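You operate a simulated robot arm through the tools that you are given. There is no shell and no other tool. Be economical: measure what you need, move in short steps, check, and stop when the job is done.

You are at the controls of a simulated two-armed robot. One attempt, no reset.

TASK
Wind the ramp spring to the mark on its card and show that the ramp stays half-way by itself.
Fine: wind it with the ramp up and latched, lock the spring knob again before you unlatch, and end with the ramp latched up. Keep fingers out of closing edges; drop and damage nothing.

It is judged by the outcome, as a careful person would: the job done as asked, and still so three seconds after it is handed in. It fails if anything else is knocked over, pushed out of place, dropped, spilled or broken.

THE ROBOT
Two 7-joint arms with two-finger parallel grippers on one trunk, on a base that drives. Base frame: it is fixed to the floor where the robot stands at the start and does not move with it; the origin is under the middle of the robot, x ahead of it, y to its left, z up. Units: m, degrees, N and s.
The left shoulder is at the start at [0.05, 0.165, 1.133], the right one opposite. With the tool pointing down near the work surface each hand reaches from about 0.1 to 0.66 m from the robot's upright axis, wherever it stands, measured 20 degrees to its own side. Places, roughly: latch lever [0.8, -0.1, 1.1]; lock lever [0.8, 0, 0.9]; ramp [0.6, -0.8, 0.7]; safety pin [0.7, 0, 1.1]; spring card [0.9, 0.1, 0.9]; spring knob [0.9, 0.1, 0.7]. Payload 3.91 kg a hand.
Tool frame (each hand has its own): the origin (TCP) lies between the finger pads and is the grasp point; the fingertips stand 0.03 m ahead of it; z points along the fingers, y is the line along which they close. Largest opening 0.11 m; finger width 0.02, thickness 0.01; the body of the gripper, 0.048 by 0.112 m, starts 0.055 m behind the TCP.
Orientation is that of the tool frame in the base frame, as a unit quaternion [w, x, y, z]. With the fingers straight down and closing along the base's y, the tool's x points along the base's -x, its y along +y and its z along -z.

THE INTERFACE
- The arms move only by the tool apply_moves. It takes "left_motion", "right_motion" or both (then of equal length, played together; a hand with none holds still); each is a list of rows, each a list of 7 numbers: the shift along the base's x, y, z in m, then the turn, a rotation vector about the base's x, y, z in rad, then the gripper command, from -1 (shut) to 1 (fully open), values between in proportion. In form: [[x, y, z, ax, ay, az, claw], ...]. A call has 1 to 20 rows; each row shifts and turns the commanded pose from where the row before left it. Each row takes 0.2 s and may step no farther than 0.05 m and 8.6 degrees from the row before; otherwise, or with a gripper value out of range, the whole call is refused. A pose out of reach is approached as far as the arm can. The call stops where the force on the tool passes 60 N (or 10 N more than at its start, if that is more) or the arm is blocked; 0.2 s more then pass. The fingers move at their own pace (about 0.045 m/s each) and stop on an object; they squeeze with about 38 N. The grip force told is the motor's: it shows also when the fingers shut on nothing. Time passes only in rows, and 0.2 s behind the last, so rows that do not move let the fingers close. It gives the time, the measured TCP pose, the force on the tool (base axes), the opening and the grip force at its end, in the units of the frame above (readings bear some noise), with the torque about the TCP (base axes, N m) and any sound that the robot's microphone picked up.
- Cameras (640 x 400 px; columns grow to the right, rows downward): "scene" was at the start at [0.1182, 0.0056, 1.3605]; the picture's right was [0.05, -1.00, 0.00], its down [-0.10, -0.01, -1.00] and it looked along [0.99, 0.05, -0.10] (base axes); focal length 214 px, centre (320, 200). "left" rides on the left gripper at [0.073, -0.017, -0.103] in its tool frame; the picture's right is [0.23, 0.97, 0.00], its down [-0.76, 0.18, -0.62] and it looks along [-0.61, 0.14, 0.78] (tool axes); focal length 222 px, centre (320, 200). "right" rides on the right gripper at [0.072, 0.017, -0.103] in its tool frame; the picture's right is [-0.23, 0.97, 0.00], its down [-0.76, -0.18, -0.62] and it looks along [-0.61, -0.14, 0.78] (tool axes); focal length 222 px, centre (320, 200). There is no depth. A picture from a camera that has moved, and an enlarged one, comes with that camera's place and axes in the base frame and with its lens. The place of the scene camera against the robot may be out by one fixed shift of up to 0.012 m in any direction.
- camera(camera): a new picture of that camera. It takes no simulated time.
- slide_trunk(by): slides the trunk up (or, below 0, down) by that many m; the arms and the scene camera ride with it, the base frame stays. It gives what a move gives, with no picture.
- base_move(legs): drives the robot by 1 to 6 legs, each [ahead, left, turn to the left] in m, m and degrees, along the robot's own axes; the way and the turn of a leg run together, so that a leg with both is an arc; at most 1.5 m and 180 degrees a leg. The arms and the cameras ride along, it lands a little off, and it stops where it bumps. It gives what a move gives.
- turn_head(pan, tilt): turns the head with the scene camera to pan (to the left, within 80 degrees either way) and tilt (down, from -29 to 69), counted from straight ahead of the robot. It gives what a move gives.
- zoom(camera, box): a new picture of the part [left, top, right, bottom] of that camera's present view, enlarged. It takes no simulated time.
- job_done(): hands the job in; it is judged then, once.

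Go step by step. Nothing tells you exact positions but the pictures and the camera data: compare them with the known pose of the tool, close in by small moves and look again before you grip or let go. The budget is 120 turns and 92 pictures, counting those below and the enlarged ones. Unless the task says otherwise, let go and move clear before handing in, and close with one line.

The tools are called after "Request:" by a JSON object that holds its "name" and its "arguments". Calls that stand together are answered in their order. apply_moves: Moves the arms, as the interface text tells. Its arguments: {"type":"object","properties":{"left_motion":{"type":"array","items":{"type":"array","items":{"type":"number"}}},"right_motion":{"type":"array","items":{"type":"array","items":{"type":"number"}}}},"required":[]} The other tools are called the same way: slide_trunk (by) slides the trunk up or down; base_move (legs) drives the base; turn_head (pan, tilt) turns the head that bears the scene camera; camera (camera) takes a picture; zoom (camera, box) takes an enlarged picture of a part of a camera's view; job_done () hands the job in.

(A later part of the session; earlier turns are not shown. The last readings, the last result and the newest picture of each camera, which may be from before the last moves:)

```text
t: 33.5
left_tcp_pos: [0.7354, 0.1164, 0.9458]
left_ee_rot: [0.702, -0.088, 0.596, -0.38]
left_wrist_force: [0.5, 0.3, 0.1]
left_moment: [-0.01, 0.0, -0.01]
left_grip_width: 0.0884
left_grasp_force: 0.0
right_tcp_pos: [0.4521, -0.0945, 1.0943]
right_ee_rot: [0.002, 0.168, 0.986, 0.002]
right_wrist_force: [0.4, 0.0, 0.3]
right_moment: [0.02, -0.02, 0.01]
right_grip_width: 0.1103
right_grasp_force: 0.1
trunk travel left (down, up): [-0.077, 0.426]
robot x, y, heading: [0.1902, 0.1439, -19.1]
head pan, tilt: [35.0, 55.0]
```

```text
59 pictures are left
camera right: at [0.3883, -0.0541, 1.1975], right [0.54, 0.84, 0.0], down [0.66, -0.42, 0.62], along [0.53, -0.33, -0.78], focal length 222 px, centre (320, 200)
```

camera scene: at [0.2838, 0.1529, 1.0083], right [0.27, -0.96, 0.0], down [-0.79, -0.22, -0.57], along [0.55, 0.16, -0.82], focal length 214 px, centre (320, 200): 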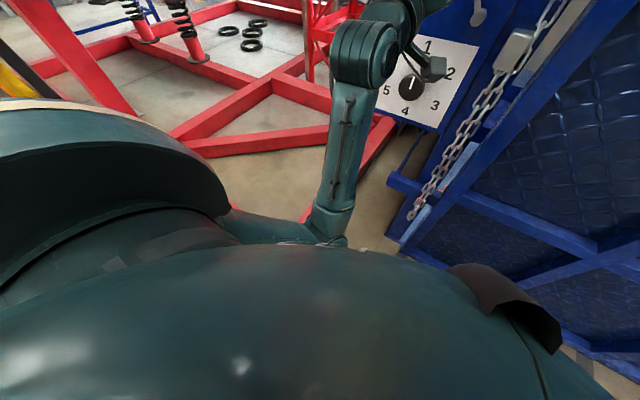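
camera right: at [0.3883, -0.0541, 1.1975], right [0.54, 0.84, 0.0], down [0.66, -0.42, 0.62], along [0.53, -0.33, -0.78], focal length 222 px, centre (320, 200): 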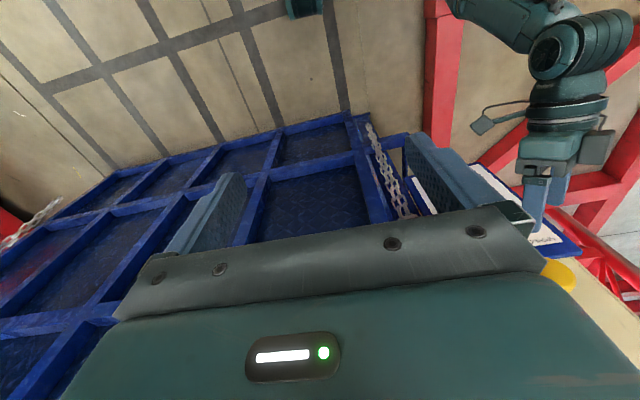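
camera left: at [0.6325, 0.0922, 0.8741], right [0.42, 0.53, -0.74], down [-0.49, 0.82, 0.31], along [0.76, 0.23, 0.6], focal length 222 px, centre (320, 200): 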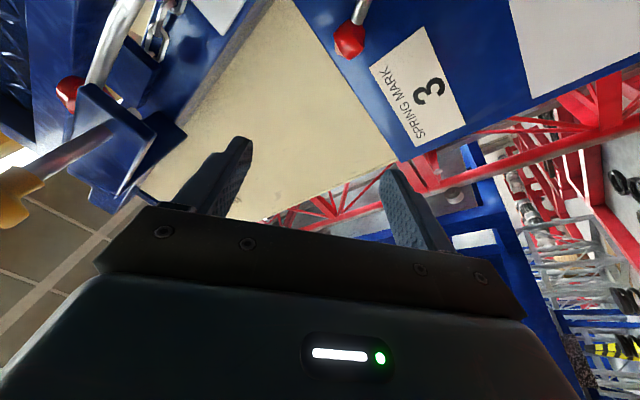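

The left elbow is tucked low against my own trunk. I'll back the base off 0.13 m so the arm can stretch out, keeping it clear of everything.

Request:
{"name": "base_move", "arguments": {"legs": [[-0.13, 0.0, 0]]}}

Request:
{"name": "apply_moves", "arguments": {"left_motion": [[0.03, -0.005, 0.0, 0.0, 0.0, 0.0, 0.6], [0.03, -0.005, -0.01, 0.02, 0.06, 0.0, 0.6], [0.03, -0.005, -0.03, 0.02, 0.06, 0, 0.6], [0.03, -0.005, -0.03, 0.02, 0.06, 0, 0.6], [0.01, 0.0, -0.04, 0, 0, 0, 0.6]]}}

Request:
{"name": "camera", "arguments": {"camera": "scene"}}

```text
t: 34.7
left_tcp_pos: [0.6138, 0.1615, 0.9443]
left_ee_rot: [0.702, -0.088, 0.596, -0.38]
left_wrist_force: [0.9, 0.0, 1.0]
left_moment: [0.0, -0.02, 0.0]
left_grip_width: 0.088
left_grasp_force: 0.0
right_tcp_pos: [0.33, -0.0509, 1.0957]
right_ee_rot: [0.001, 0.166, 0.986, 0.002]
right_wrist_force: [-0.1, -0.6, -0.2]
right_moment: [0.02, -0.05, -0.02]
right_grip_width: 0.1098
right_grasp_force: 0.0
trunk travel left (down, up): [-0.077, 0.426]
robot x, y, heading: [0.0696, 0.1865, -18.9]
head pan, tilt: [35.0, 55.0]
```

```text
t: 35.9
left_tcp_pos: [0.746, 0.1403, 0.8311]
left_ee_rot: [0.648, -0.102, 0.668, -0.352]
left_wrist_force: [0.3, -0.4, 0.3]
left_moment: [0.0, -0.03, -0.01]
left_grip_width: 0.088
left_grasp_force: 0.1
right_tcp_pos: [0.3317, -0.0494, 1.0948]
right_ee_rot: [0.001, 0.167, 0.986, 0.001]
right_wrist_force: [0.5, 0.1, -0.3]
right_moment: [0.01, -0.01, 0.01]
right_grip_width: 0.1098
right_grasp_force: 0.2
trunk travel left (down, up): [-0.077, 0.426]
robot x, y, heading: [0.0683, 0.1858, -19.1]
head pan, tilt: [35.0, 55.0]
```

```text
58 pictures are left
camera scene: at [0.1633, 0.1967, 1.0083], right [0.27, -0.96, 0.0], down [-0.79, -0.22, -0.57], along [0.55, 0.16, -0.82], focal length 214 px, centre (320, 200)
```

scene: 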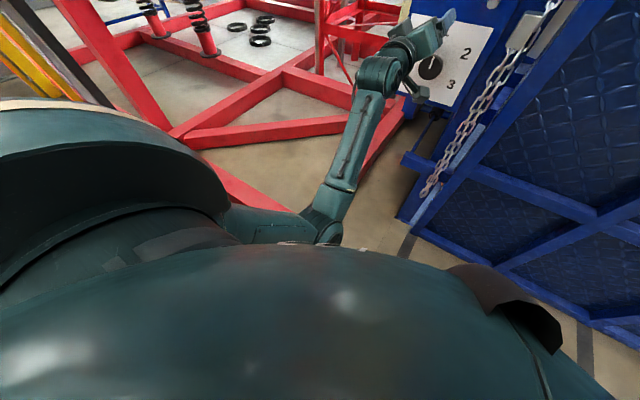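

The arm now moves freely. I'll finish lowering in front of the knob and level the hand.

Request:
{"name": "apply_moves", "arguments": {"left_motion": [[0.0, -0.007, -0.032, 0.0142, 0.041, 0.0, 0.6], [0.0, -0.007, -0.032, 0.0142, 0.041, 0.0, 0.6], [0.0, -0.007, -0.032, 0, 0, 0, 0.6], [0.0, 0, 0, 0, 0, 0, 0.6]]}}

Request:
{"name": "camera", "arguments": {"camera": "left"}}

```text
t: 37.1
left_tcp_pos: [0.7529, 0.1189, 0.809]
left_ee_rot: [0.66, -0.093, 0.658, -0.351]
left_wrist_force: [-0.4, 0.3, -0.2]
left_moment: [-0.01, 0.02, -0.03]
left_grip_width: 0.0884
left_grasp_force: 0.2
right_tcp_pos: [0.3267, -0.0512, 1.0946]
right_ee_rot: [0.005, 0.166, 0.986, 0.002]
right_wrist_force: [0.3, 0.7, -0.1]
right_moment: [-0.02, -0.01, 0.01]
right_grip_width: 0.1097
right_grasp_force: 0.0
trunk travel left (down, up): [-0.077, 0.426]
robot x, y, heading: [0.0683, 0.183, -18.9]
head pan, tilt: [35.0, 55.0]
stopped in row 4 (left hand): the arm was blocked; the commanded pose is now the measured one
```

```text
57 pictures are left
camera left: at [0.6423, 0.0974, 0.7495], right [0.31, 0.58, -0.75], down [-0.44, 0.79, 0.44], along [0.85, 0.2, 0.5], focal length 222 px, centre (320, 200)
```

left: 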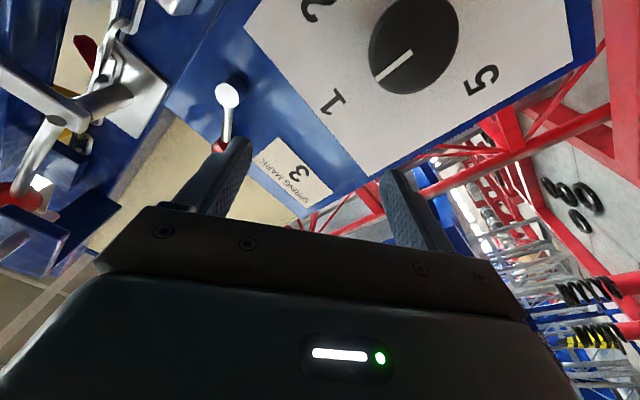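

The elbow is still meeting my base as the hand goes low. I'll back off slightly more and raise the trunk, so the arm is straighter and the elbow higher.

Request:
{"name": "base_move", "arguments": {"legs": [[-0.08, 0.0, 0]]}}

Request:
{"name": "slide_trunk", "arguments": {"by": 0.1}}

Request:
{"name": "apply_moves", "arguments": {"left_motion": [[0.03, -0.01, -0.035, 0, 0, 0.0, 0.6], [0.03, -0.01, -0.035, 0, 0, 0.0, 0.6], [0.015, -0.005, -0.035, 0, 0, 0, 0.6], [0.0, 0, -0.035, 0, 0, 0, 0.6], [0.0, 0, -0.033, 0, 0, 0, 0.6], [0, 0, 0, 0, 0, 0, 0.6]]}}

Request:
{"name": "camera", "arguments": {"camera": "left"}}

Request:
{"name": "camera", "arguments": {"camera": "scene"}}

```text
t: 38.2
left_tcp_pos: [0.6804, 0.1454, 0.8055]
left_ee_rot: [0.659, -0.096, 0.659, -0.35]
left_wrist_force: [0.4, -0.6, 0.2]
left_moment: [-0.02, 0.0, 0.02]
left_grip_width: 0.088
left_grasp_force: 0.1
right_tcp_pos: [0.2556, -0.0248, 1.0951]
right_ee_rot: [0.001, 0.166, 0.986, 0.002]
right_wrist_force: [-0.5, 0.4, 0.3]
right_moment: [0.03, -0.04, 0.0]
right_grip_width: 0.1102
right_grasp_force: 0.0
trunk travel left (down, up): [-0.077, 0.426]
robot x, y, heading: [-0.0055, 0.2123, -18.8]
head pan, tilt: [35.0, 55.0]
```

```text
t: 39.5
left_tcp_pos: [0.6828, 0.1476, 0.9038]
left_ee_rot: [0.659, -0.098, 0.66, -0.349]
left_wrist_force: [0.0, 0.5, 0.0]
left_moment: [-0.01, 0.0, 0.0]
left_grip_width: 0.088
left_grasp_force: 0.1
right_tcp_pos: [0.2578, -0.023, 1.1958]
right_ee_rot: [0.001, 0.165, 0.986, 0.001]
right_wrist_force: [0.4, 0.3, 0.7]
right_moment: [0.03, -0.03, -0.01]
right_grip_width: 0.1099
right_grasp_force: 0.0
trunk travel left (down, up): [-0.177, 0.326]
robot x, y, heading: [-0.0043, 0.2135, -18.7]
head pan, tilt: [35.0, 55.0]
```

```text
t: 40.9
left_tcp_pos: [0.7578, 0.1214, 0.7298]
left_ee_rot: [0.658, -0.096, 0.659, -0.35]
left_wrist_force: [0.1, -0.3, -0.3]
left_moment: [-0.05, 0.06, -0.04]
left_grip_width: 0.0881
left_grasp_force: 0.1
right_tcp_pos: [0.2573, -0.0242, 1.1955]
right_ee_rot: [0.001, 0.165, 0.986, 0.0]
right_wrist_force: [-0.4, 0.3, 0.5]
right_moment: [-0.02, -0.01, 0.0]
right_grip_width: 0.11
right_grasp_force: 0.2
trunk travel left (down, up): [-0.177, 0.326]
robot x, y, heading: [-0.0065, 0.2128, -18.8]
head pan, tilt: [35.0, 55.0]
```

```text
56 pictures are left
camera left: at [0.6465, 0.1007, 0.6727], right [0.3, 0.58, -0.75], down [-0.44, 0.79, 0.44], along [0.85, 0.2, 0.49], focal length 222 px, centre (320, 200)
```

left: 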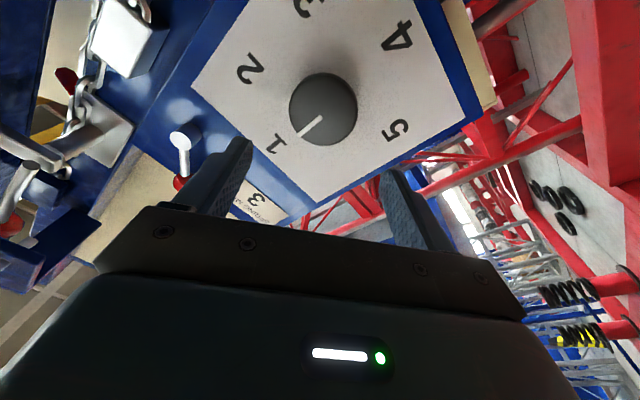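

```text
55 pictures are left
camera scene: at [0.089, 0.2223, 1.1083], right [0.28, -0.96, 0.0], down [-0.79, -0.23, -0.57], along [0.55, 0.16, -0.82], focal length 214 px, centre (320, 200)
```

scene: 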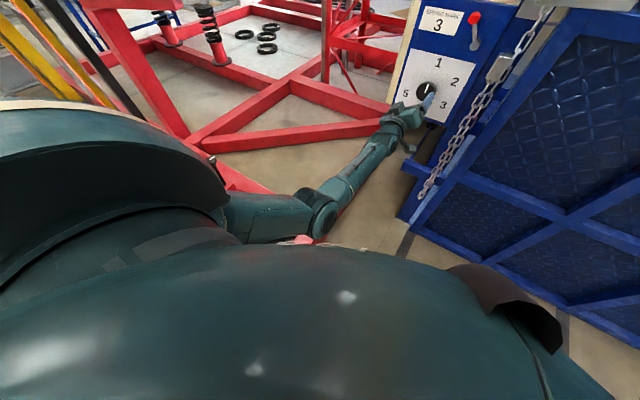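

Good alignment: the knob is straight ahead, pointer on 1, and its centre refined to ≈ (0.850, 0.080, 0.730). I'll level the hand and advance halfway.

Request:
{"name": "apply_moves", "arguments": {"left_motion": [[0.011, -0.006, 0, 0.0185, 0.0535, 0.0, 0.6], [0.011, -0.006, 0, 0.0185, 0.0535, 0.0, 0.6], [0.011, -0.006, 0, 0, 0, 0, 0.6], [0.011, -0.006, 0, 0, 0, 0, 0.6], [0, 0, 0, 0, 0, 0, 0.6]]}}

Request:
{"name": "camera", "arguments": {"camera": "left"}}

```text
t: 42.1
left_tcp_pos: [0.799, 0.0962, 0.7306]
left_ee_rot: [0.624, -0.104, 0.7, -0.331]
left_wrist_force: [-0.1, 0.0, -0.2]
left_moment: [-0.02, 0.01, -0.01]
left_grip_width: 0.0879
left_grasp_force: 0.1
right_tcp_pos: [0.2593, -0.024, 1.1947]
right_ee_rot: [0.001, 0.165, 0.986, 0.0]
right_wrist_force: [-1.1, 0.2, 0.3]
right_moment: [0.01, -0.01, 0.01]
right_grip_width: 0.1098
right_grasp_force: 0.0
trunk travel left (down, up): [-0.177, 0.326]
robot x, y, heading: [-0.0072, 0.2077, -18.9]
head pan, tilt: [35.0, 55.0]
```

```text
54 pictures are left
camera left: at [0.683, 0.0781, 0.685], right [0.22, 0.61, -0.76], down [-0.39, 0.77, 0.51], along [0.9, 0.18, 0.4], focal length 222 px, centre (320, 200)
```

left: 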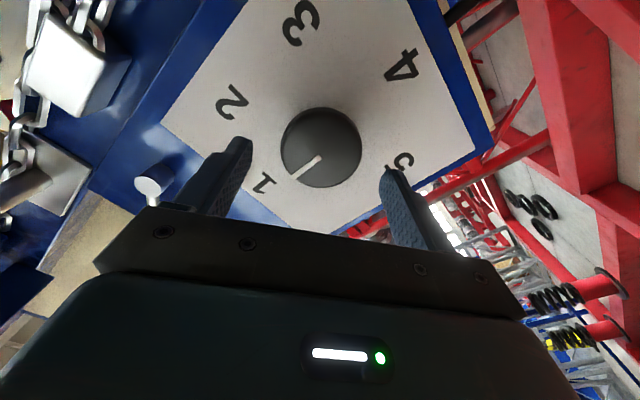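

The knob is exactly on the tool axis, 5 cm ahead. Advancing so that the pads surround it.

Request:
{"name": "apply_moves", "arguments": {"left_motion": [[0.0135, -0.0047, 0, 0, 0, 0, 0.6], [0.0135, -0.0047, 0, 0, 0, 0, 0.6], [0.0135, -0.0047, 0, 0, 0, 0, 0.6], [0, 0, 0, 0, 0, 0, 0.6]]}}

Request:
{"name": "camera", "arguments": {"camera": "left"}}

```text
t: 43.1
left_tcp_pos: [0.8053, 0.097, 0.7311]
left_ee_rot: [0.623, -0.103, 0.7, -0.332]
left_wrist_force: [0.5, -0.8, 0.4]
left_moment: [0.01, -0.03, 0.01]
left_grip_width: 0.0879
left_grasp_force: 0.0
left hand out of reach, approached as far as the arm can: row 1, 2, 3
right_tcp_pos: [0.258, -0.0244, 1.1966]
right_ee_rot: [0.001, 0.165, 0.986, 0.001]
right_wrist_force: [-0.7, 0.7, 1.3]
right_moment: [-0.02, -0.02, -0.01]
right_grip_width: 0.1102
right_grasp_force: 0.0
trunk travel left (down, up): [-0.177, 0.326]
robot x, y, heading: [-0.01, 0.2128, -18.9]
head pan, tilt: [35.0, 55.0]
```

```text
53 pictures are left
camera left: at [0.6882, 0.0779, 0.6859], right [0.22, 0.61, -0.76], down [-0.39, 0.77, 0.51], along [0.9, 0.18, 0.4], focal length 222 px, centre (320, 200)
```

left: 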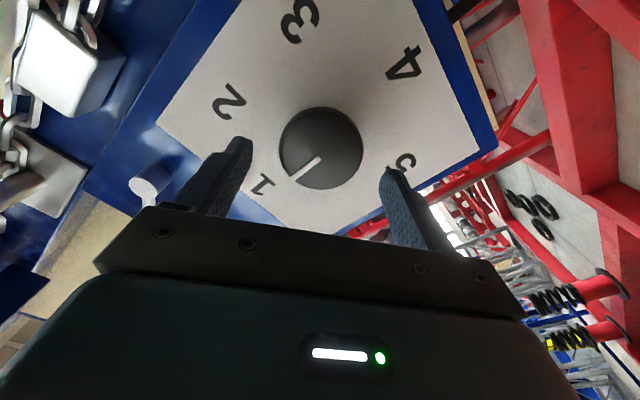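

The arm is at full stretch. I'll retract a little, drive ahead 0.07 m, and re-approach.

Request:
{"name": "apply_moves", "arguments": {"left_motion": [[-0.0324, 0.0112, 0, 0, 0, 0, 0.6], [-0.0324, 0.0112, 0, 0, 0, 0, 0.6], [-0.0324, 0.0112, 0, 0, 0, 0, 0.6]]}}

Request:
{"name": "base_move", "arguments": {"legs": [[0.07, 0.0, 0]]}}

Request:
{"name": "camera", "arguments": {"camera": "left"}}

```text
t: 43.9
left_tcp_pos: [0.7081, 0.1304, 0.7328]
left_ee_rot: [0.624, -0.103, 0.7, -0.331]
left_wrist_force: [0.1, -0.3, 0.4]
left_moment: [0.0, -0.01, -0.01]
left_grip_width: 0.0879
left_grasp_force: 0.1
right_tcp_pos: [0.2577, -0.0243, 1.1953]
right_ee_rot: [0.001, 0.165, 0.986, 0.001]
right_wrist_force: [-0.1, -0.8, 0.3]
right_moment: [-0.02, 0.01, 0.01]
right_grip_width: 0.1098
right_grasp_force: 0.0
trunk travel left (down, up): [-0.177, 0.326]
robot x, y, heading: [-0.0052, 0.2101, -18.8]
head pan, tilt: [35.0, 55.0]
```

```text
t: 44.9
left_tcp_pos: [0.7748, 0.1078, 0.7327]
left_ee_rot: [0.624, -0.103, 0.7, -0.332]
left_wrist_force: [-0.4, 0.2, 0.0]
left_moment: [0.02, -0.04, -0.01]
left_grip_width: 0.0879
left_grasp_force: 0.1
right_tcp_pos: [0.3238, -0.0461, 1.1952]
right_ee_rot: [0.0, 0.165, 0.986, 0.002]
right_wrist_force: [0.7, 1.1, -0.1]
right_moment: [0.04, 0.01, 0.05]
right_grip_width: 0.11
right_grasp_force: 0.1
trunk travel left (down, up): [-0.177, 0.326]
robot x, y, heading: [0.057, 0.188, -19.0]
head pan, tilt: [35.0, 55.0]
```

```text
52 pictures are left
camera left: at [0.6582, 0.0887, 0.6869], right [0.22, 0.61, -0.76], down [-0.39, 0.77, 0.51], along [0.9, 0.18, 0.4], focal length 222 px, centre (320, 200)
```

left: 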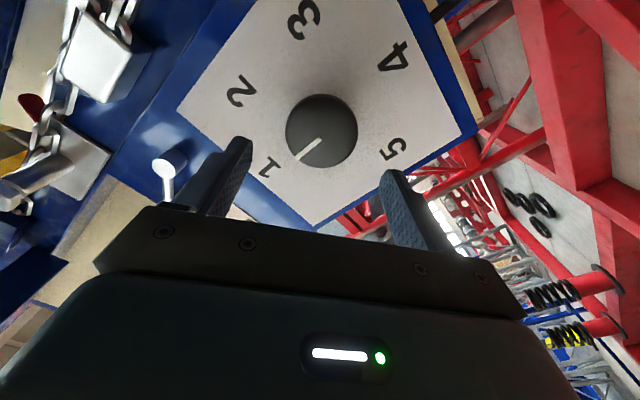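

Knob is 8 cm ahead on axis. Advancing onto it.

Request:
{"name": "apply_moves", "arguments": {"left_motion": [[0.0164, -0.0062, -0.0006, 0, 0, 0, 0.6], [0.0164, -0.0062, -0.0006, 0, 0, 0, 0.6], [0.0164, -0.0062, -0.0006, 0, 0, 0, 0.6], [0.0164, -0.0062, -0.0006, 0, 0, 0, 0.6], [0, 0, 0, 0, 0, 0, 0.6]]}}

Request:
{"name": "camera", "arguments": {"camera": "left"}}

```text
t: 46.1
left_tcp_pos: [0.8399, 0.0835, 0.73]
left_ee_rot: [0.624, -0.104, 0.7, -0.331]
left_wrist_force: [-0.2, 0.6, 0.0]
left_moment: [-0.04, -0.02, -0.05]
left_grip_width: 0.0882
left_grasp_force: 0.1
right_tcp_pos: [0.3219, -0.0467, 1.1941]
right_ee_rot: [0.001, 0.165, 0.986, 0.0]
right_wrist_force: [-1.2, -0.8, 0.0]
right_moment: [0.01, 0.05, 0.05]
right_grip_width: 0.1103
right_grasp_force: 0.1
trunk travel left (down, up): [-0.177, 0.326]
robot x, y, heading: [0.0643, 0.188, -19.2]
head pan, tilt: [35.0, 55.0]
```

```text
51 pictures are left
camera left: at [0.723, 0.0637, 0.6846], right [0.22, 0.61, -0.76], down [-0.39, 0.77, 0.51], along [0.9, 0.18, 0.4], focal length 222 px, centre (320, 200)
```

left: 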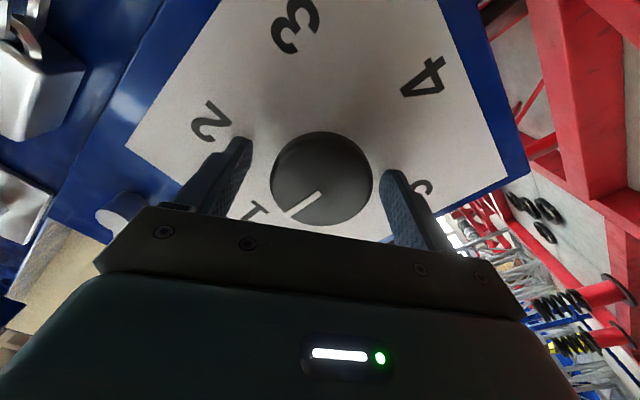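

The knob sits between the pads. Closing, then a first 24° of clockwise turn to feel it.

Request:
{"name": "apply_moves", "arguments": {"left_motion": [[0, 0, 0, 0, 0, 0, -1], [0, 0, 0, 0, 0, 0, -1], [0, 0, 0, 0, 0, 0, -1], [0, 0, 0, 0, 0, 0, -1]]}}

Request:
{"name": "apply_moves", "arguments": {"left_motion": [[0, 0, 0, 0.132, -0.0456, 0, -1], [0, 0, 0, 0.132, -0.0456, 0, -1], [0, 0, 0, 0.132, -0.0456, 0, -1]]}}

Request:
{"name": "camera", "arguments": {"camera": "left"}}

```text
t: 47.1
left_tcp_pos: [0.8399, 0.0851, 0.73]
left_ee_rot: [0.623, -0.103, 0.7, -0.333]
left_wrist_force: [2.4, 3.8, -1.7]
left_moment: [0.0, 0.03, 0.05]
left_grip_width: 0.0595
left_grasp_force: 44.6
right_tcp_pos: [0.3239, -0.0453, 1.1949]
right_ee_rot: [0.0, 0.165, 0.986, 0.001]
right_wrist_force: [-1.3, -0.3, -0.4]
right_moment: [-0.02, -0.01, 0.01]
right_grip_width: 0.1101
right_grasp_force: 0.0
trunk travel left (down, up): [-0.177, 0.326]
robot x, y, heading: [0.062, 0.1904, -18.9]
head pan, tilt: [35.0, 55.0]
```

```text
t: 47.9
left_tcp_pos: [0.8392, 0.0837, 0.7304]
left_ee_rot: [0.677, 0.046, 0.708, -0.194]
left_wrist_force: [-2.2, 6.4, -0.7]
left_moment: [0.29, 0.96, -0.15]
left_grip_width: 0.0595
left_grasp_force: 44.8
right_tcp_pos: [0.3237, -0.0462, 1.195]
right_ee_rot: [0.001, 0.165, 0.986, 0.001]
right_wrist_force: [0.1, -0.1, 0.8]
right_moment: [-0.02, -0.01, 0.0]
right_grip_width: 0.11
right_grasp_force: 0.1
trunk travel left (down, up): [-0.177, 0.326]
robot x, y, heading: [0.0606, 0.189, -19.0]
head pan, tilt: [35.0, 55.0]
```

```text
50 pictures are left
camera left: at [0.7311, 0.0878, 0.6656], right [0.3, 0.85, -0.43], down [-0.47, 0.52, 0.71], along [0.83, -0.01, 0.56], focal length 222 px, centre (320, 200)
```

left: 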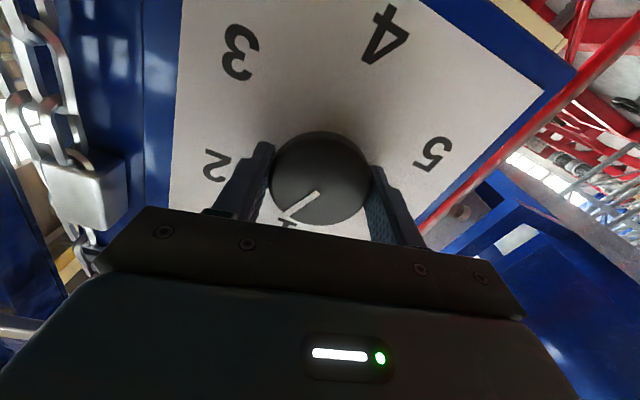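

The knob turns with the hand at low torque. Continuing clockwise another 72° and then checking.

Request:
{"name": "apply_moves", "arguments": {"left_motion": [[0, 0, 0, 0.132, -0.0456, 0, -1], [0, 0, 0, 0.132, -0.0456, 0, -1], [0, 0, 0, 0.132, -0.0456, 0, -1], [0, 0, 0, 0.132, -0.0456, 0, -1], [0, 0, 0, 0.132, -0.0456, 0, -1], [0, 0, 0, 0.132, -0.0456, 0, -1], [0, 0, 0, 0.132, -0.0456, 0, -1], [0, 0, 0, 0.132, -0.0456, 0, -1], [0, 0, 0, 0.132, -0.0456, 0, -1]]}}

Request:
{"name": "camera", "arguments": {"camera": "left"}}

```text
t: 49.9
left_tcp_pos: [0.8412, 0.0839, 0.7308]
left_ee_rot: [0.659, 0.45, 0.551, 0.245]
left_wrist_force: [-14.8, 15.7, -4.4]
left_moment: [0.24, 0.71, 0.55]
left_grip_width: 0.0595
left_grasp_force: 44.9
right_tcp_pos: [0.324, -0.0452, 1.1954]
right_ee_rot: [0.001, 0.165, 0.986, 0.001]
right_wrist_force: [0.2, -0.2, 1.3]
right_moment: [0.01, -0.04, -0.01]
right_grip_width: 0.1102
right_grasp_force: 0.0
trunk travel left (down, up): [-0.177, 0.326]
robot x, y, heading: [0.0601, 0.1864, -18.8]
head pan, tilt: [35.0, 55.0]
```

```text
49 pictures are left
camera left: at [0.759, 0.168, 0.6825], right [0.23, 0.65, 0.73], down [-0.77, -0.34, 0.54], along [0.6, -0.68, 0.42], focal length 222 px, centre (320, 200)
```

left: 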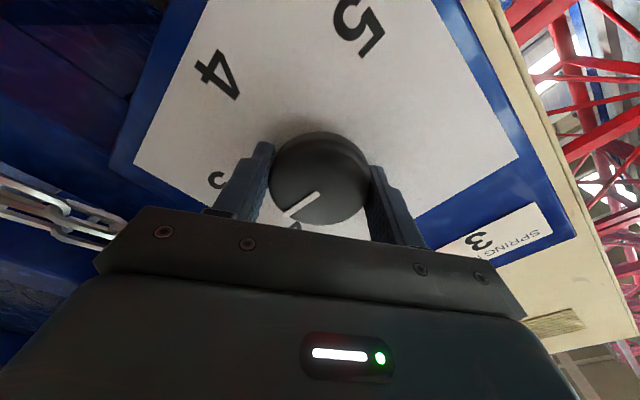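

The pointer is at about 96°, between 2 and 3. Turning the last 24°.

Request:
{"name": "apply_moves", "arguments": {"left_motion": [[0, 0, 0, 0.132, -0.0456, 0, -1], [0, 0, 0, 0.132, -0.0456, 0, -1], [0, 0, 0, 0.132, -0.0456, 0, -1], [0, 0, 0, 0, 0, 0, -1]]}}

Request:
{"name": "camera", "arguments": {"camera": "left"}}

Request:
{"name": "zoom", "arguments": {"camera": "scene", "box": [380, 0, 500, 120]}}

```text
t: 50.9
left_tcp_pos: [0.8397, 0.0847, 0.7295]
left_ee_rot: [0.594, 0.553, 0.445, 0.378]
left_wrist_force: [-10.7, 15.3, -6.0]
left_moment: [0.16, 0.55, 0.44]
left_grip_width: 0.0594
left_grasp_force: 45.1
right_tcp_pos: [0.3227, -0.0461, 1.1955]
right_ee_rot: [0.002, 0.165, 0.986, 0.0]
right_wrist_force: [-1.1, 0.4, -0.3]
right_moment: [-0.03, 0.0, 0.0]
right_grip_width: 0.1099
right_grasp_force: 0.0
trunk travel left (down, up): [-0.177, 0.326]
robot x, y, heading: [0.0601, 0.1921, -19.2]
head pan, tilt: [35.0, 55.0]
```

```text
48 pictures are left
camera left: at [0.7644, 0.1827, 0.7086], right [0.11, 0.31, 0.94], down [-0.82, -0.5, 0.27], along [0.56, -0.81, 0.2], focal length 222 px, centre (320, 200)
```

left: 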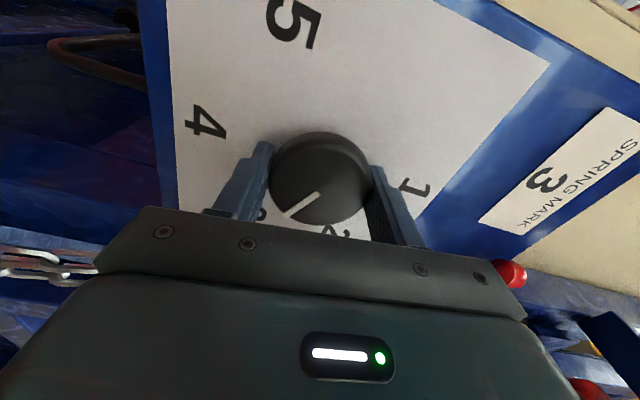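

```text
3.33 times, centred on (440, 60) of scene
camera zoom: at [0.1545, 0.2005, 1.1082], right [0.28, -0.96, 0.0], down [-0.79, -0.23, -0.57], along [0.55, 0.16, -0.82], focal length 715 px, centre (-80, 667)
```

zoom: 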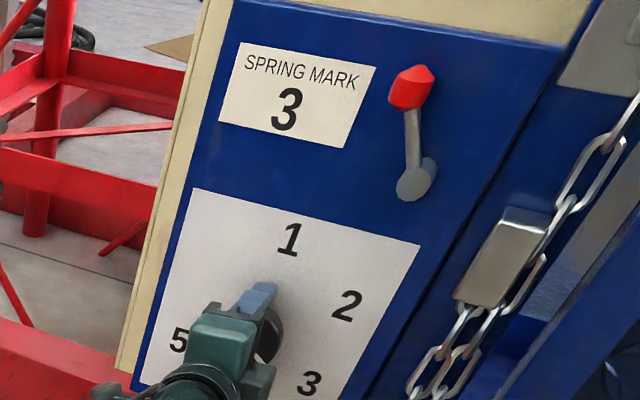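

The pointer reads at 3 and there is no reaction torque about the knob's axis. I'll release, back straight off and check the pointer.

Request:
{"name": "apply_moves", "arguments": {"left_motion": [[0, 0, 0, 0, 0, 0, 0.6], [0, 0, 0, 0, 0, 0, 0.6], [0, 0, 0, 0, 0, 0, 0.6], [-0.019, 0.0065, 0, 0, 0, 0, 0.6], [-0.028, 0.0098, 0, 0, 0, 0, 0.6], [-0.038, 0.013, 0, 0, 0, 0, 0.6], [-0.028, 0.0098, 0, 0, 0, 0, 0.6]]}}

Request:
{"name": "camera", "arguments": {"camera": "left"}}

Request:
{"name": "zoom", "arguments": {"camera": "scene", "box": [370, 0, 500, 130]}}

```text
t: 52.5
left_tcp_pos: [0.7298, 0.1206, 0.7303]
left_ee_rot: [0.596, 0.551, 0.446, 0.378]
left_wrist_force: [0.9, 0.4, -0.3]
left_moment: [-0.04, 0.02, 0.01]
left_grip_width: 0.0878
left_grasp_force: 0.1
right_tcp_pos: [0.3237, -0.0465, 1.1962]
right_ee_rot: [0.001, 0.164, 0.986, 0.0]
right_wrist_force: [0.4, 0.3, 0.1]
right_moment: [0.03, -0.03, 0.0]
right_grip_width: 0.1099
right_grasp_force: 0.1
trunk travel left (down, up): [-0.177, 0.326]
robot x, y, heading: [0.0597, 0.1887, -19.4]
head pan, tilt: [35.0, 55.0]
```

```text
46 pictures are left
camera left: at [0.6528, 0.2197, 0.7088], right [0.11, 0.32, 0.94], down [-0.82, -0.5, 0.27], along [0.55, -0.81, 0.2], focal length 222 px, centre (320, 200)
```

left: 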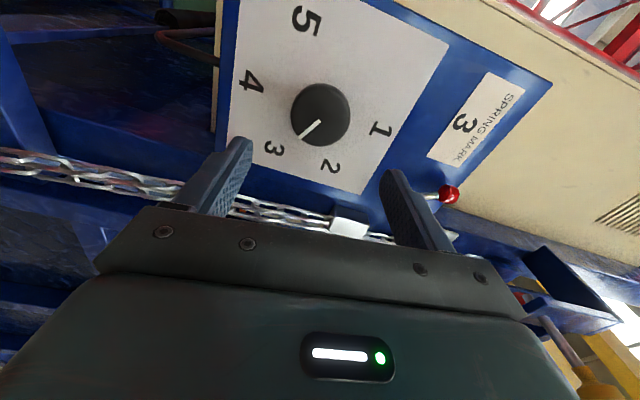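

```text
3.08 times, centred on (435, 65) of scene
camera zoom: at [0.1543, 0.1998, 1.1086], right [0.28, -0.96, 0.0], down [-0.79, -0.23, -0.57], along [0.55, 0.16, -0.82], focal length 660 px, centre (-34, 615)
```

zoom: 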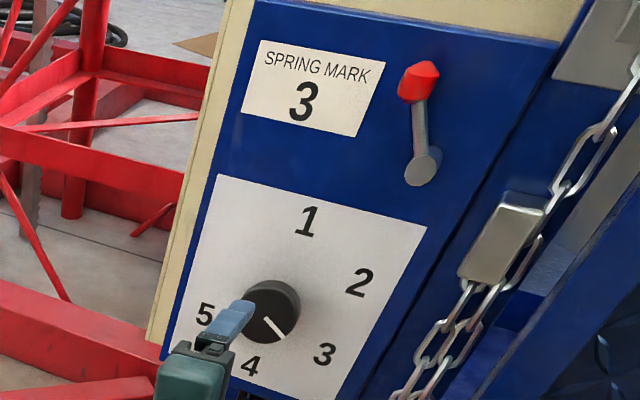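

The knob held its place with the pointer at or just before 3. I'll enlarge to measure the remaining error.

Request:
{"name": "zoom", "arguments": {"camera": "left", "box": [220, 0, 420, 200]}}

```text
2.00 times, centred on (320, 100) of left
camera zoom: at [0.6528, 0.2197, 0.7088], right [0.11, 0.32, 0.94], down [-0.82, -0.5, 0.27], along [0.55, -0.81, 0.2], focal length 444 px, centre (320, 400)
```

zoom: 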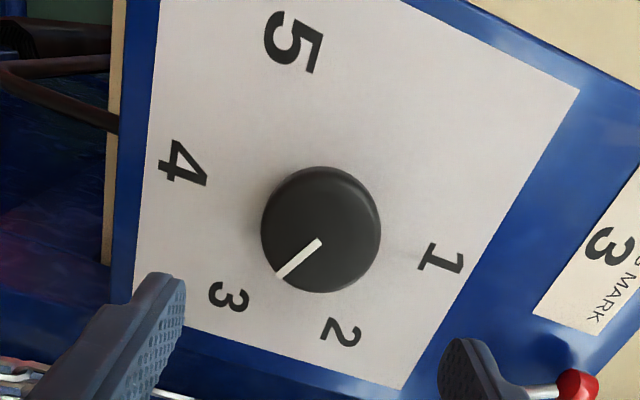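

Ray calculation puts the pointer at about 118° against 119.6° for the 3, so it's on the mark. Now I'll unroll the hand and raise it in front of the lock lever to lock it again.

Request:
{"name": "apply_moves", "arguments": {"left_motion": [[-0.01, 0.003, 0.01, -0.132, 0.0456, 0, 0], [0.0, -0.002, 0.02, -0.132, 0.0456, 0, 0], [0.003, -0.0057, 0.02, -0.132, 0.0456, 0, 0], [0.004, -0.0058, 0.02, -0.132, 0.0456, 0, 0], [0.004, -0.0058, 0.02, -0.132, 0.0456, 0, 0], [0.004, -0.0058, 0.02, -0.132, 0.0456, 0, -0.1], [0.005, -0.0058, 0.02, -0.132, 0.0456, 0, -0.1], [0.005, -0.0058, 0.02, -0.132, 0.0456, 0, -0.1], [0.005, -0.0058, 0.02, -0.132, 0.0456, 0, -0.1], [0.0056, -0.0058, 0.025, -0.132, 0.0456, 0, -0.1], [0, 0, 0, 0, 0, 0, -0.1]]}}

Request:
{"name": "camera", "arguments": {"camera": "left"}}

```text
t: 54.9
left_tcp_pos: [0.7524, 0.079, 0.9245]
left_ee_rot: [0.697, 0.143, 0.696, -0.098]
left_wrist_force: [-0.7, -0.6, -0.3]
left_moment: [0.03, 0.0, 0.02]
left_grip_width: 0.0494
left_grasp_force: 0.1
right_tcp_pos: [0.3225, -0.0458, 1.1959]
right_ee_rot: [0.0, 0.164, 0.986, 0.001]
right_wrist_force: [0.0, 0.0, -0.2]
right_moment: [-0.03, 0.01, -0.02]
right_grip_width: 0.1099
right_grasp_force: 0.0
trunk travel left (down, up): [-0.177, 0.326]
robot x, y, heading: [0.063, 0.1876, -18.9]
head pan, tilt: [35.0, 55.0]
```

```text
43 pictures are left
camera left: at [0.6496, 0.1005, 0.8546], right [0.33, 0.93, -0.17], down [-0.54, 0.33, 0.78], along [0.78, -0.16, 0.61], focal length 222 px, centre (320, 200)
```

left: 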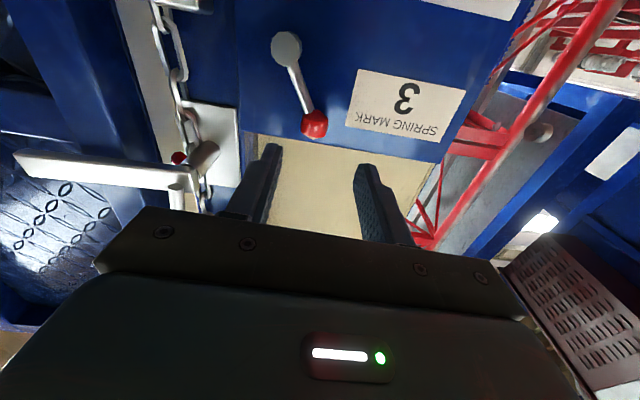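

The lever tip is about 10 cm ahead, 6 mm to the right. Advancing and gripping it.

Request:
{"name": "apply_moves", "arguments": {"left_motion": [[0.0157, -0.0067, 0.0, 0, 0, 0, -0.1], [0.0157, -0.0067, 0, 0, 0, 0, -0.1], [0.0157, -0.0067, 0, 0, 0, 0, -0.1], [0.0157, -0.0067, 0, 0, 0, 0, -0.1], [0.0155, -0.0067, 0, 0, 0, 0, -0.1], [0, 0, 0, 0, 0, 0, -0.1], [0, 0, 0, 0, 0, 0, -1], [0, 0, 0, 0, 0, 0, -1], [0, 0, 0, 0, 0, 0, -1], [0, 0, 0, 0, 0, 0, -1]]}}

Request:
{"name": "camera", "arguments": {"camera": "left"}}

```text
t: 57.1
left_tcp_pos: [0.8284, 0.0378, 0.9301]
left_ee_rot: [0.7, 0.144, 0.692, -0.101]
left_wrist_force: [-17.1, 3.4, 0.7]
left_moment: [-0.13, -0.03, 0.15]
left_grip_width: 0.0256
left_grasp_force: 45.2
right_tcp_pos: [0.3211, -0.0459, 1.1951]
right_ee_rot: [0.0, 0.166, 0.986, 0.0]
right_wrist_force: [0.2, 0.0, 0.3]
right_moment: [0.02, 0.0, 0.01]
right_grip_width: 0.1099
right_grasp_force: 0.0
trunk travel left (down, up): [-0.177, 0.326]
robot x, y, heading: [0.0586, 0.1871, -19.4]
head pan, tilt: [35.0, 55.0]
```

```text
42 pictures are left
camera left: at [0.7265, 0.0604, 0.8596], right [0.34, 0.93, -0.17], down [-0.54, 0.34, 0.77], along [0.77, -0.17, 0.61], focal length 222 px, centre (320, 200)
```

left: 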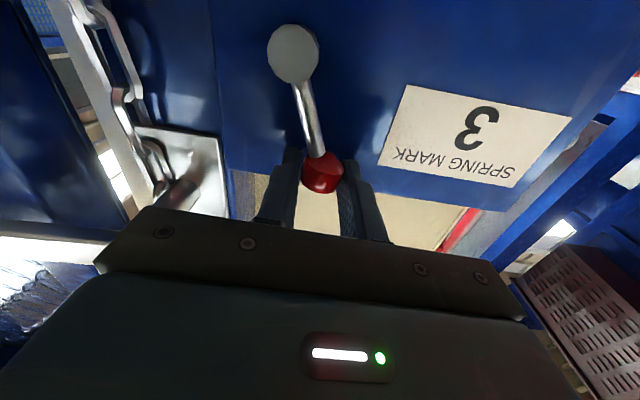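

The lever is gripped. Sweeping it back to the right along its arc, with the hand rolling along.

Request:
{"name": "apply_moves", "arguments": {"left_motion": [[-0.0052, -0.006, 0.0026, 0.132, -0.0456, 0, -1], [-0.0025, -0.0073, 0.0015, 0.132, -0.0456, 0, -1], [-0.0025, -0.0074, 0.0004, 0.132, -0.0456, 0, -1], [-0.0025, -0.0074, -0.0007, 0.132, -0.0456, 0, -1]]}}

Request:
{"name": "apply_moves", "arguments": {"left_motion": [[-0.0025, -0.0072, -0.0017, 0.132, -0.0456, 0, -1], [-0.0024, -0.0069, -0.0028, 0.132, -0.0456, 0, -1]]}}

Request:
{"name": "apply_moves", "arguments": {"left_motion": [[-0.0022, -0.0064, -0.0038, 0.132, -0.0456, 0, -1], [-0.0006, -0.0017, -0.001, 0, 0, 0, -1]]}}

Request:
{"name": "camera", "arguments": {"camera": "left"}}

```text
t: 58.1
left_tcp_pos: [0.8202, 0.0156, 0.9315]
left_ee_rot: [0.698, 0.326, 0.63, 0.103]
left_wrist_force: [31.2, -7.6, 17.4]
left_moment: [0.02, -0.26, -0.04]
left_grip_width: 0.0257
left_grasp_force: 45.0
right_tcp_pos: [0.3239, -0.0467, 1.1955]
right_ee_rot: [0.001, 0.165, 0.986, 0.0]
right_wrist_force: [0.1, -0.7, 0.6]
right_moment: [-0.02, 0.03, -0.03]
right_grip_width: 0.1099
right_grasp_force: 0.0
trunk travel left (down, up): [-0.177, 0.326]
robot x, y, heading: [0.0601, 0.1888, -18.9]
head pan, tilt: [35.0, 55.0]
```

```text
t: 58.7
left_tcp_pos: [0.8133, -0.0006, 0.9286]
left_ee_rot: [0.678, 0.411, 0.576, 0.199]
left_wrist_force: [24.0, -9.2, 20.6]
left_moment: [0.23, -0.23, 0.15]
left_grip_width: 0.0253
left_grasp_force: 44.8
right_tcp_pos: [0.3227, -0.0466, 1.1953]
right_ee_rot: [0.002, 0.165, 0.986, 0.001]
right_wrist_force: [0.2, -0.4, 0.7]
right_moment: [0.0, 0.0, 0.0]
right_grip_width: 0.1101
right_grasp_force: 0.1
trunk travel left (down, up): [-0.177, 0.326]
robot x, y, heading: [0.0584, 0.1915, -19.1]
head pan, tilt: [35.0, 55.0]
```

```text
t: 59.3
left_tcp_pos: [0.8099, -0.0081, 0.926]
left_ee_rot: [0.663, 0.449, 0.547, 0.245]
left_wrist_force: [23.8, -13.4, 21.2]
left_moment: [0.23, -0.38, -0.21]
left_grip_width: 0.0252
left_grasp_force: 45.3
right_tcp_pos: [0.3234, -0.0467, 1.1949]
right_ee_rot: [0.002, 0.165, 0.986, 0.0]
right_wrist_force: [0.5, -0.2, 0.4]
right_moment: [0.03, 0.0, 0.03]
right_grip_width: 0.1098
right_grasp_force: 0.0
trunk travel left (down, up): [-0.177, 0.326]
robot x, y, heading: [0.0597, 0.1908, -19.3]
head pan, tilt: [35.0, 55.0]
```

```text
41 pictures are left
camera left: at [0.73, 0.0757, 0.8772], right [0.23, 0.65, 0.73], down [-0.77, -0.33, 0.54], along [0.59, -0.68, 0.43], focal length 222 px, centre (320, 200)
```

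left: 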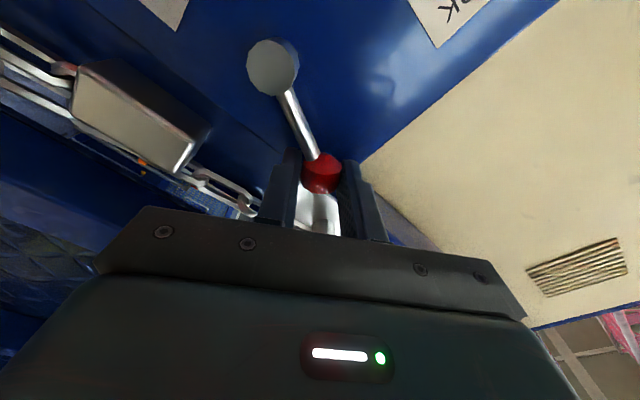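

It's within 3 mm of its original position. A small further nudge to seat it against its stop.

Request:
{"name": "apply_moves", "arguments": {"left_motion": [[-0.0003, -0.0043, -0.001, 0, 0, 0, -1], [-0.0016, -0.0043, -0.0015, 0, 0, 0, -1]]}}

```text
t: 59.9
left_tcp_pos: [0.8093, -0.0113, 0.9224]
left_ee_rot: [0.662, 0.447, 0.549, 0.247]
left_wrist_force: [3.6, 7.9, 16.5]
left_moment: [-0.19, -0.84, -0.98]
left_grip_width: 0.0254
left_grasp_force: 45.4
right_tcp_pos: [0.3216, -0.0448, 1.196]
right_ee_rot: [0.002, 0.165, 0.986, 0.001]
right_wrist_force: [-0.8, -0.1, -0.2]
right_moment: [-0.01, 0.01, 0.01]
right_grip_width: 0.1101
right_grasp_force: 0.0
trunk travel left (down, up): [-0.177, 0.326]
robot x, y, heading: [0.0644, 0.1914, -19.0]
head pan, tilt: [35.0, 55.0]
```

It is now at its stop. Releasing, backing off and unrolling, then a look at the panel.

Request:
{"name": "apply_moves", "arguments": {"left_motion": [[0, 0, 0, 0, 0, 0, -0.1], [0, 0, 0, 0, 0, 0, -0.1], [0, 0, 0, 0, 0, 0, -0.1], [-0.019, 0.0065, 0, 0, 0, 0, -0.1], [-0.028, 0.0098, 0, 0, 0, 0, -0.1], [-0.038, 0.013, 0, 0, 0, 0, -0.1], [-0.038, 0.013, 0, -0.132, 0.0456, 0, -0.1], [-0.028, 0.01, 0, -0.132, 0.0456, 0, -0.1], [0, 0.03, 0, -0.132, 0.0456, 0, -0.1], [0, 0.03, 0, -0.132, 0.0456, 0, -0.1], [0, 0.03, 0, -0.132, 0.0456, 0, -0.1], [0, 0.03, 0, -0.132, 0.0456, 0, -0.1], [0, 0.03, 0, -0.132, 0.0456, 0, -0.1]]}}

Request:
{"name": "turn_head", "arguments": {"pan": 0, "tilt": 15}}

Request:
{"name": "zoom", "arguments": {"camera": "scene", "box": [220, 140, 420, 310]}}

```text
t: 62.7
left_tcp_pos: [0.6593, 0.1873, 0.917]
left_ee_rot: [0.697, 0.141, 0.696, -0.098]
left_wrist_force: [-0.6, -0.4, -0.2]
left_moment: [0.03, 0.01, -0.02]
left_grip_width: 0.0495
left_grasp_force: 0.1
right_tcp_pos: [0.3233, -0.0462, 1.1957]
right_ee_rot: [0.001, 0.166, 0.986, 0.002]
right_wrist_force: [0.5, -0.5, -0.3]
right_moment: [-0.02, -0.03, -0.02]
right_grip_width: 0.11
right_grasp_force: 0.0
trunk travel left (down, up): [-0.177, 0.326]
robot x, y, heading: [0.06, 0.1889, -19.1]
head pan, tilt: [35.0, 55.0]
```

```text
t: 63.8
left_tcp_pos: [0.6583, 0.1852, 0.9173]
left_ee_rot: [0.698, 0.142, 0.696, -0.096]
left_wrist_force: [-0.5, 0.1, 0.1]
left_moment: [0.01, -0.03, -0.01]
left_grip_width: 0.0496
left_grasp_force: 0.0
right_tcp_pos: [0.3227, -0.0467, 1.1946]
right_ee_rot: [0.001, 0.165, 0.986, 0.001]
right_wrist_force: [0.2, 0.3, 0.0]
right_moment: [-0.03, 0.01, -0.01]
right_grip_width: 0.1099
right_grasp_force: 0.0
trunk travel left (down, up): [-0.177, 0.326]
robot x, y, heading: [0.0606, 0.1869, -18.7]
head pan, tilt: [0.0, 15.0]
```

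```text
2.35 times, centred on (320, 225) of scene
camera zoom: at [0.1735, 0.1495, 1.1684], right [-0.32, -0.95, 0.0], down [-0.25, 0.08, -0.97], along [0.91, -0.31, -0.26], focal length 505 px, centre (320, 141)
```

zoom: 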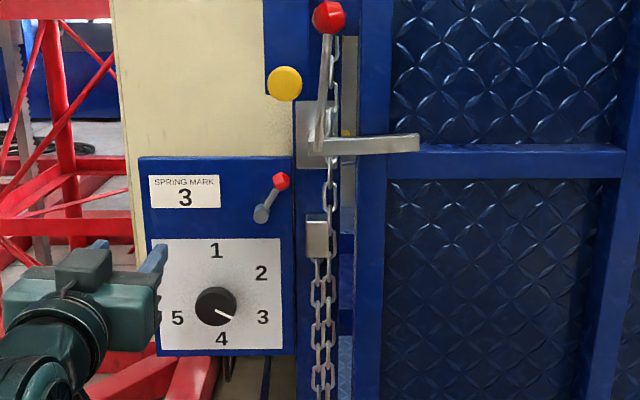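

The lock lever is back to the right and the knob reads 3. Before unlatching I need to know where I can stand out of the ramp's swing, so I look to my left.

Request:
{"name": "turn_head", "arguments": {"pan": 78, "tilt": 50}}

Request:
{"name": "camera", "arguments": {"camera": "scene"}}

```text
t: 65.3
left_tcp_pos: [0.6585, 0.1878, 0.9169]
left_ee_rot: [0.698, 0.142, 0.696, -0.096]
left_wrist_force: [0.6, 0.4, 0.2]
left_moment: [0.02, 0.05, -0.01]
left_grip_width: 0.0493
left_grasp_force: 0.1
right_tcp_pos: [0.3218, -0.0456, 1.195]
right_ee_rot: [0.001, 0.166, 0.986, 0.001]
right_wrist_force: [-0.4, 0.2, 0.2]
right_moment: [-0.04, 0.01, -0.02]
right_grip_width: 0.1102
right_grasp_force: 0.1
trunk travel left (down, up): [-0.177, 0.326]
robot x, y, heading: [0.0603, 0.1888, -18.9]
head pan, tilt: [78.0, 50.0]
```

```text
39 pictures are left
camera scene: at [0.1248, 0.2458, 1.1148], right [0.86, -0.52, 0.0], down [-0.39, -0.66, -0.64], along [0.33, 0.55, -0.77], focal length 214 px, centre (320, 200)
```

scene: 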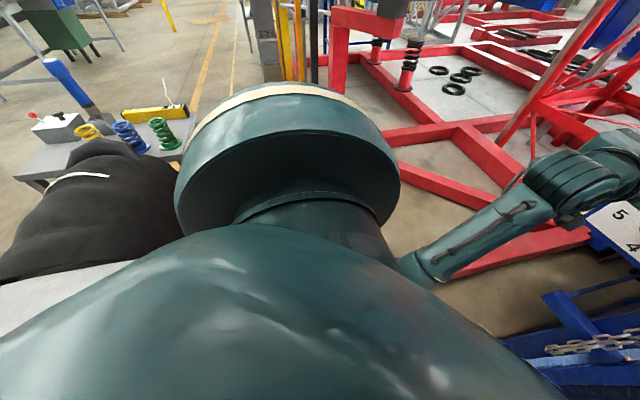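

There's a bench behind-left, so space is tight there; I'll plan to handle the ramp from the front, backing away as it comes down. First the safety pin: raise the trunk 0.1 m and bring the left hand in front of its yellow head.

Request:
{"name": "slide_trunk", "arguments": {"by": 0.1}}

Request:
{"name": "apply_moves", "arguments": {"left_motion": [[-0.018, -0.02, 0.012, 0, 0, 0, -0.1], [-0.018, -0.021, 0.012, 0, 0, 0, -0.1], [-0.018, -0.021, 0.013, 0, 0, 0, -0.1], [-0.018, -0.022, 0.013, 0, 0, 0, -0.1], [-0.018, -0.022, 0.013, 0, 0, 0, -0.1], [-0.018, -0.022, 0.013, 0, 0, 0, -0.1]]}}

Request:
{"name": "camera", "arguments": {"camera": "left"}}

```text
t: 66.6
left_tcp_pos: [0.6583, 0.1862, 1.017]
left_ee_rot: [0.697, 0.143, 0.696, -0.097]
left_wrist_force: [0.2, 0.9, -0.1]
left_moment: [-0.03, 0.02, -0.01]
left_grip_width: 0.0492
left_grasp_force: 0.1
right_tcp_pos: [0.3228, -0.0472, 1.2935]
right_ee_rot: [0.001, 0.165, 0.986, 0.0]
right_wrist_force: [-0.2, 0.5, 0.4]
right_moment: [-0.02, 0.0, -0.02]
right_grip_width: 0.11
right_grasp_force: 0.1
trunk travel left (down, up): [-0.277, 0.226]
robot x, y, heading: [0.0605, 0.1924, -19.2]
head pan, tilt: [78.0, 50.0]
```

```text
t: 68.0
left_tcp_pos: [0.5567, 0.0654, 1.0852]
left_ee_rot: [0.699, 0.148, 0.695, -0.078]
left_wrist_force: [-0.1, -0.2, -0.1]
left_moment: [0.01, -0.01, -0.02]
left_grip_width: 0.0494
left_grasp_force: 0.1
right_tcp_pos: [0.3237, -0.0459, 1.295]
right_ee_rot: [0.001, 0.164, 0.986, 0.0]
right_wrist_force: [0.1, -0.4, -0.3]
right_moment: [-0.02, -0.01, -0.01]
right_grip_width: 0.1098
right_grasp_force: 0.1
trunk travel left (down, up): [-0.277, 0.226]
robot x, y, heading: [0.0623, 0.19, -19.2]
head pan, tilt: [78.0, 50.0]
```

```text
38 pictures are left
camera left: at [0.4545, 0.0874, 1.0147], right [0.31, 0.94, -0.13], down [-0.55, 0.29, 0.78], along [0.77, -0.17, 0.61], focal length 222 px, centre (320, 200)
```

left: 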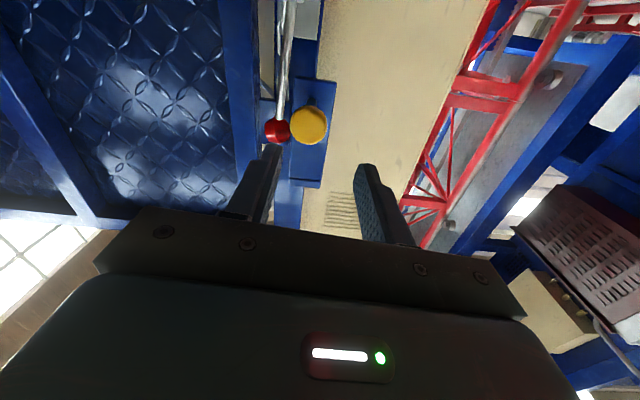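

Pin head is 10 cm ahead and 1 cm right. I'll advance most of the way, opened to 6 cm, and look again.

Request:
{"name": "apply_moves", "arguments": {"left_motion": [[0.0, -0.01, 0.003, 0, 0, 0, 0.1], [0.0196, -0.0098, 0, 0, 0, 0, 0.1], [0.0196, -0.0068, 0, 0, 0, 0, 0.1], [0.0186, -0.0064, 0, 0, 0, 0, 0.1], [0, 0, 0, 0, 0, 0, 0.1]]}}

Request:
{"name": "camera", "arguments": {"camera": "left"}}

```text
t: 69.2
left_tcp_pos: [0.6092, 0.0273, 1.0943]
left_ee_rot: [0.697, 0.142, 0.696, -0.095]
left_wrist_force: [0.0, 0.5, 0.0]
left_moment: [-0.01, 0.0, 0.03]
left_grip_width: 0.0605
left_grasp_force: 0.1
right_tcp_pos: [0.3224, -0.0464, 1.2963]
right_ee_rot: [0.001, 0.165, 0.986, 0.001]
right_wrist_force: [0.1, 0.2, -0.4]
right_moment: [0.02, -0.04, -0.01]
right_grip_width: 0.1101
right_grasp_force: 0.0
trunk travel left (down, up): [-0.277, 0.226]
robot x, y, heading: [0.0623, 0.1873, -18.9]
head pan, tilt: [78.0, 50.0]
```

```text
37 pictures are left
camera left: at [0.5066, 0.049, 1.0249], right [0.32, 0.93, -0.16], down [-0.54, 0.32, 0.78], along [0.78, -0.17, 0.61], focal length 222 px, centre (320, 200)
```

left: 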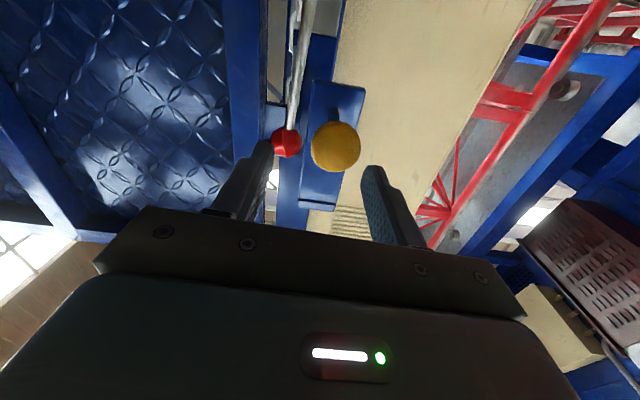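

Head is 4–5 cm ahead, 1 cm left, slightly low. Correcting, advancing and closing on it.

Request:
{"name": "apply_moves", "arguments": {"left_motion": [[0.0033, 0.0095, -0.006, 0, 0, 0, 0.1], [0.0156, -0.0054, 0, 0, 0, 0, 0.1], [0.0156, -0.0054, 0, 0, 0, 0, 0.1], [0, 0, 0, 0, 0, 0, 0.1]]}}

Request:
{"name": "camera", "arguments": {"camera": "left"}}

```text
t: 70.2
left_tcp_pos: [0.6457, 0.0267, 1.0905]
left_ee_rot: [0.697, 0.142, 0.696, -0.094]
left_wrist_force: [0.1, 0.4, 0.2]
left_moment: [0.01, 0.01, 0.02]
left_grip_width: 0.0604
left_grasp_force: 0.1
right_tcp_pos: [0.323, -0.0472, 1.2956]
right_ee_rot: [0.001, 0.166, 0.986, 0.001]
right_wrist_force: [0.0, 0.1, 0.5]
right_moment: [0.01, 0.04, -0.03]
right_grip_width: 0.1101
right_grasp_force: 0.1
trunk travel left (down, up): [-0.277, 0.226]
robot x, y, heading: [0.0598, 0.1881, -19.0]
head pan, tilt: [78.0, 50.0]
```

```text
36 pictures are left
camera left: at [0.5425, 0.0485, 1.0189], right [0.32, 0.93, -0.16], down [-0.54, 0.32, 0.78], along [0.78, -0.17, 0.61], focal length 222 px, centre (320, 200)
```

left: 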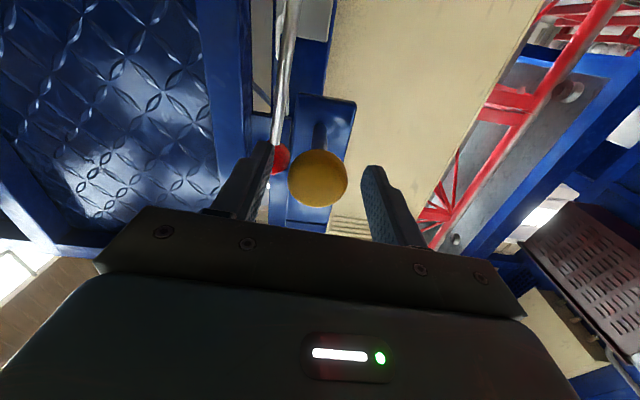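

The head lies between the pads, centred. Close and pull gently 3 cm.

Request:
{"name": "apply_moves", "arguments": {"left_motion": [[0, 0, 0, 0, 0, 0, -1], [0, 0, 0, 0, 0, 0, -1], [0, 0, 0, 0, 0, 0, -1], [0, 0, 0, 0, 0, 0, -1], [-0.0095, 0.0033, 0, 0, 0, 0, -1], [-0.0095, 0.0033, 0, 0, 0, 0, -1], [-0.0095, 0.0033, 0, 0, 0, 0, -1]]}}

Request:
{"name": "camera", "arguments": {"camera": "left"}}

```text
t: 71.8
left_tcp_pos: [0.6168, 0.0342, 1.086]
left_ee_rot: [0.695, 0.143, 0.699, -0.094]
left_wrist_force: [12.4, -10.9, -2.8]
left_moment: [0.34, 0.19, -0.15]
left_grip_width: 0.031
left_grasp_force: 45.3
right_tcp_pos: [0.3238, -0.0474, 1.2951]
right_ee_rot: [0.0, 0.165, 0.986, 0.001]
right_wrist_force: [-0.5, -0.3, 0.9]
right_moment: [-0.01, -0.04, 0.01]
right_grip_width: 0.1102
right_grasp_force: 0.0
trunk travel left (down, up): [-0.277, 0.226]
robot x, y, heading: [0.0607, 0.1895, -18.9]
head pan, tilt: [78.0, 50.0]
```

```text
35 pictures are left
camera left: at [0.5132, 0.0565, 1.0166], right [0.32, 0.93, -0.16], down [-0.53, 0.32, 0.78], along [0.78, -0.17, 0.6], focal length 222 px, centre (320, 200)
```

left: 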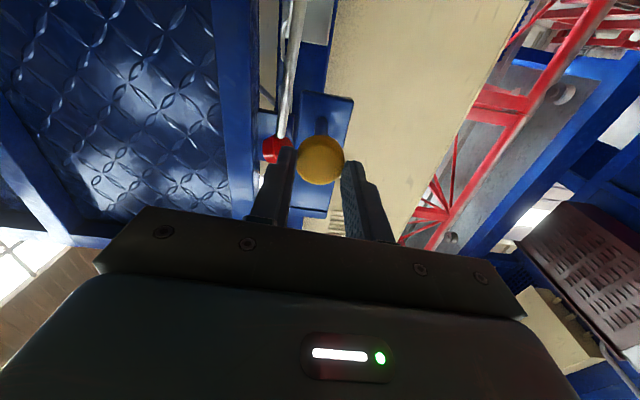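

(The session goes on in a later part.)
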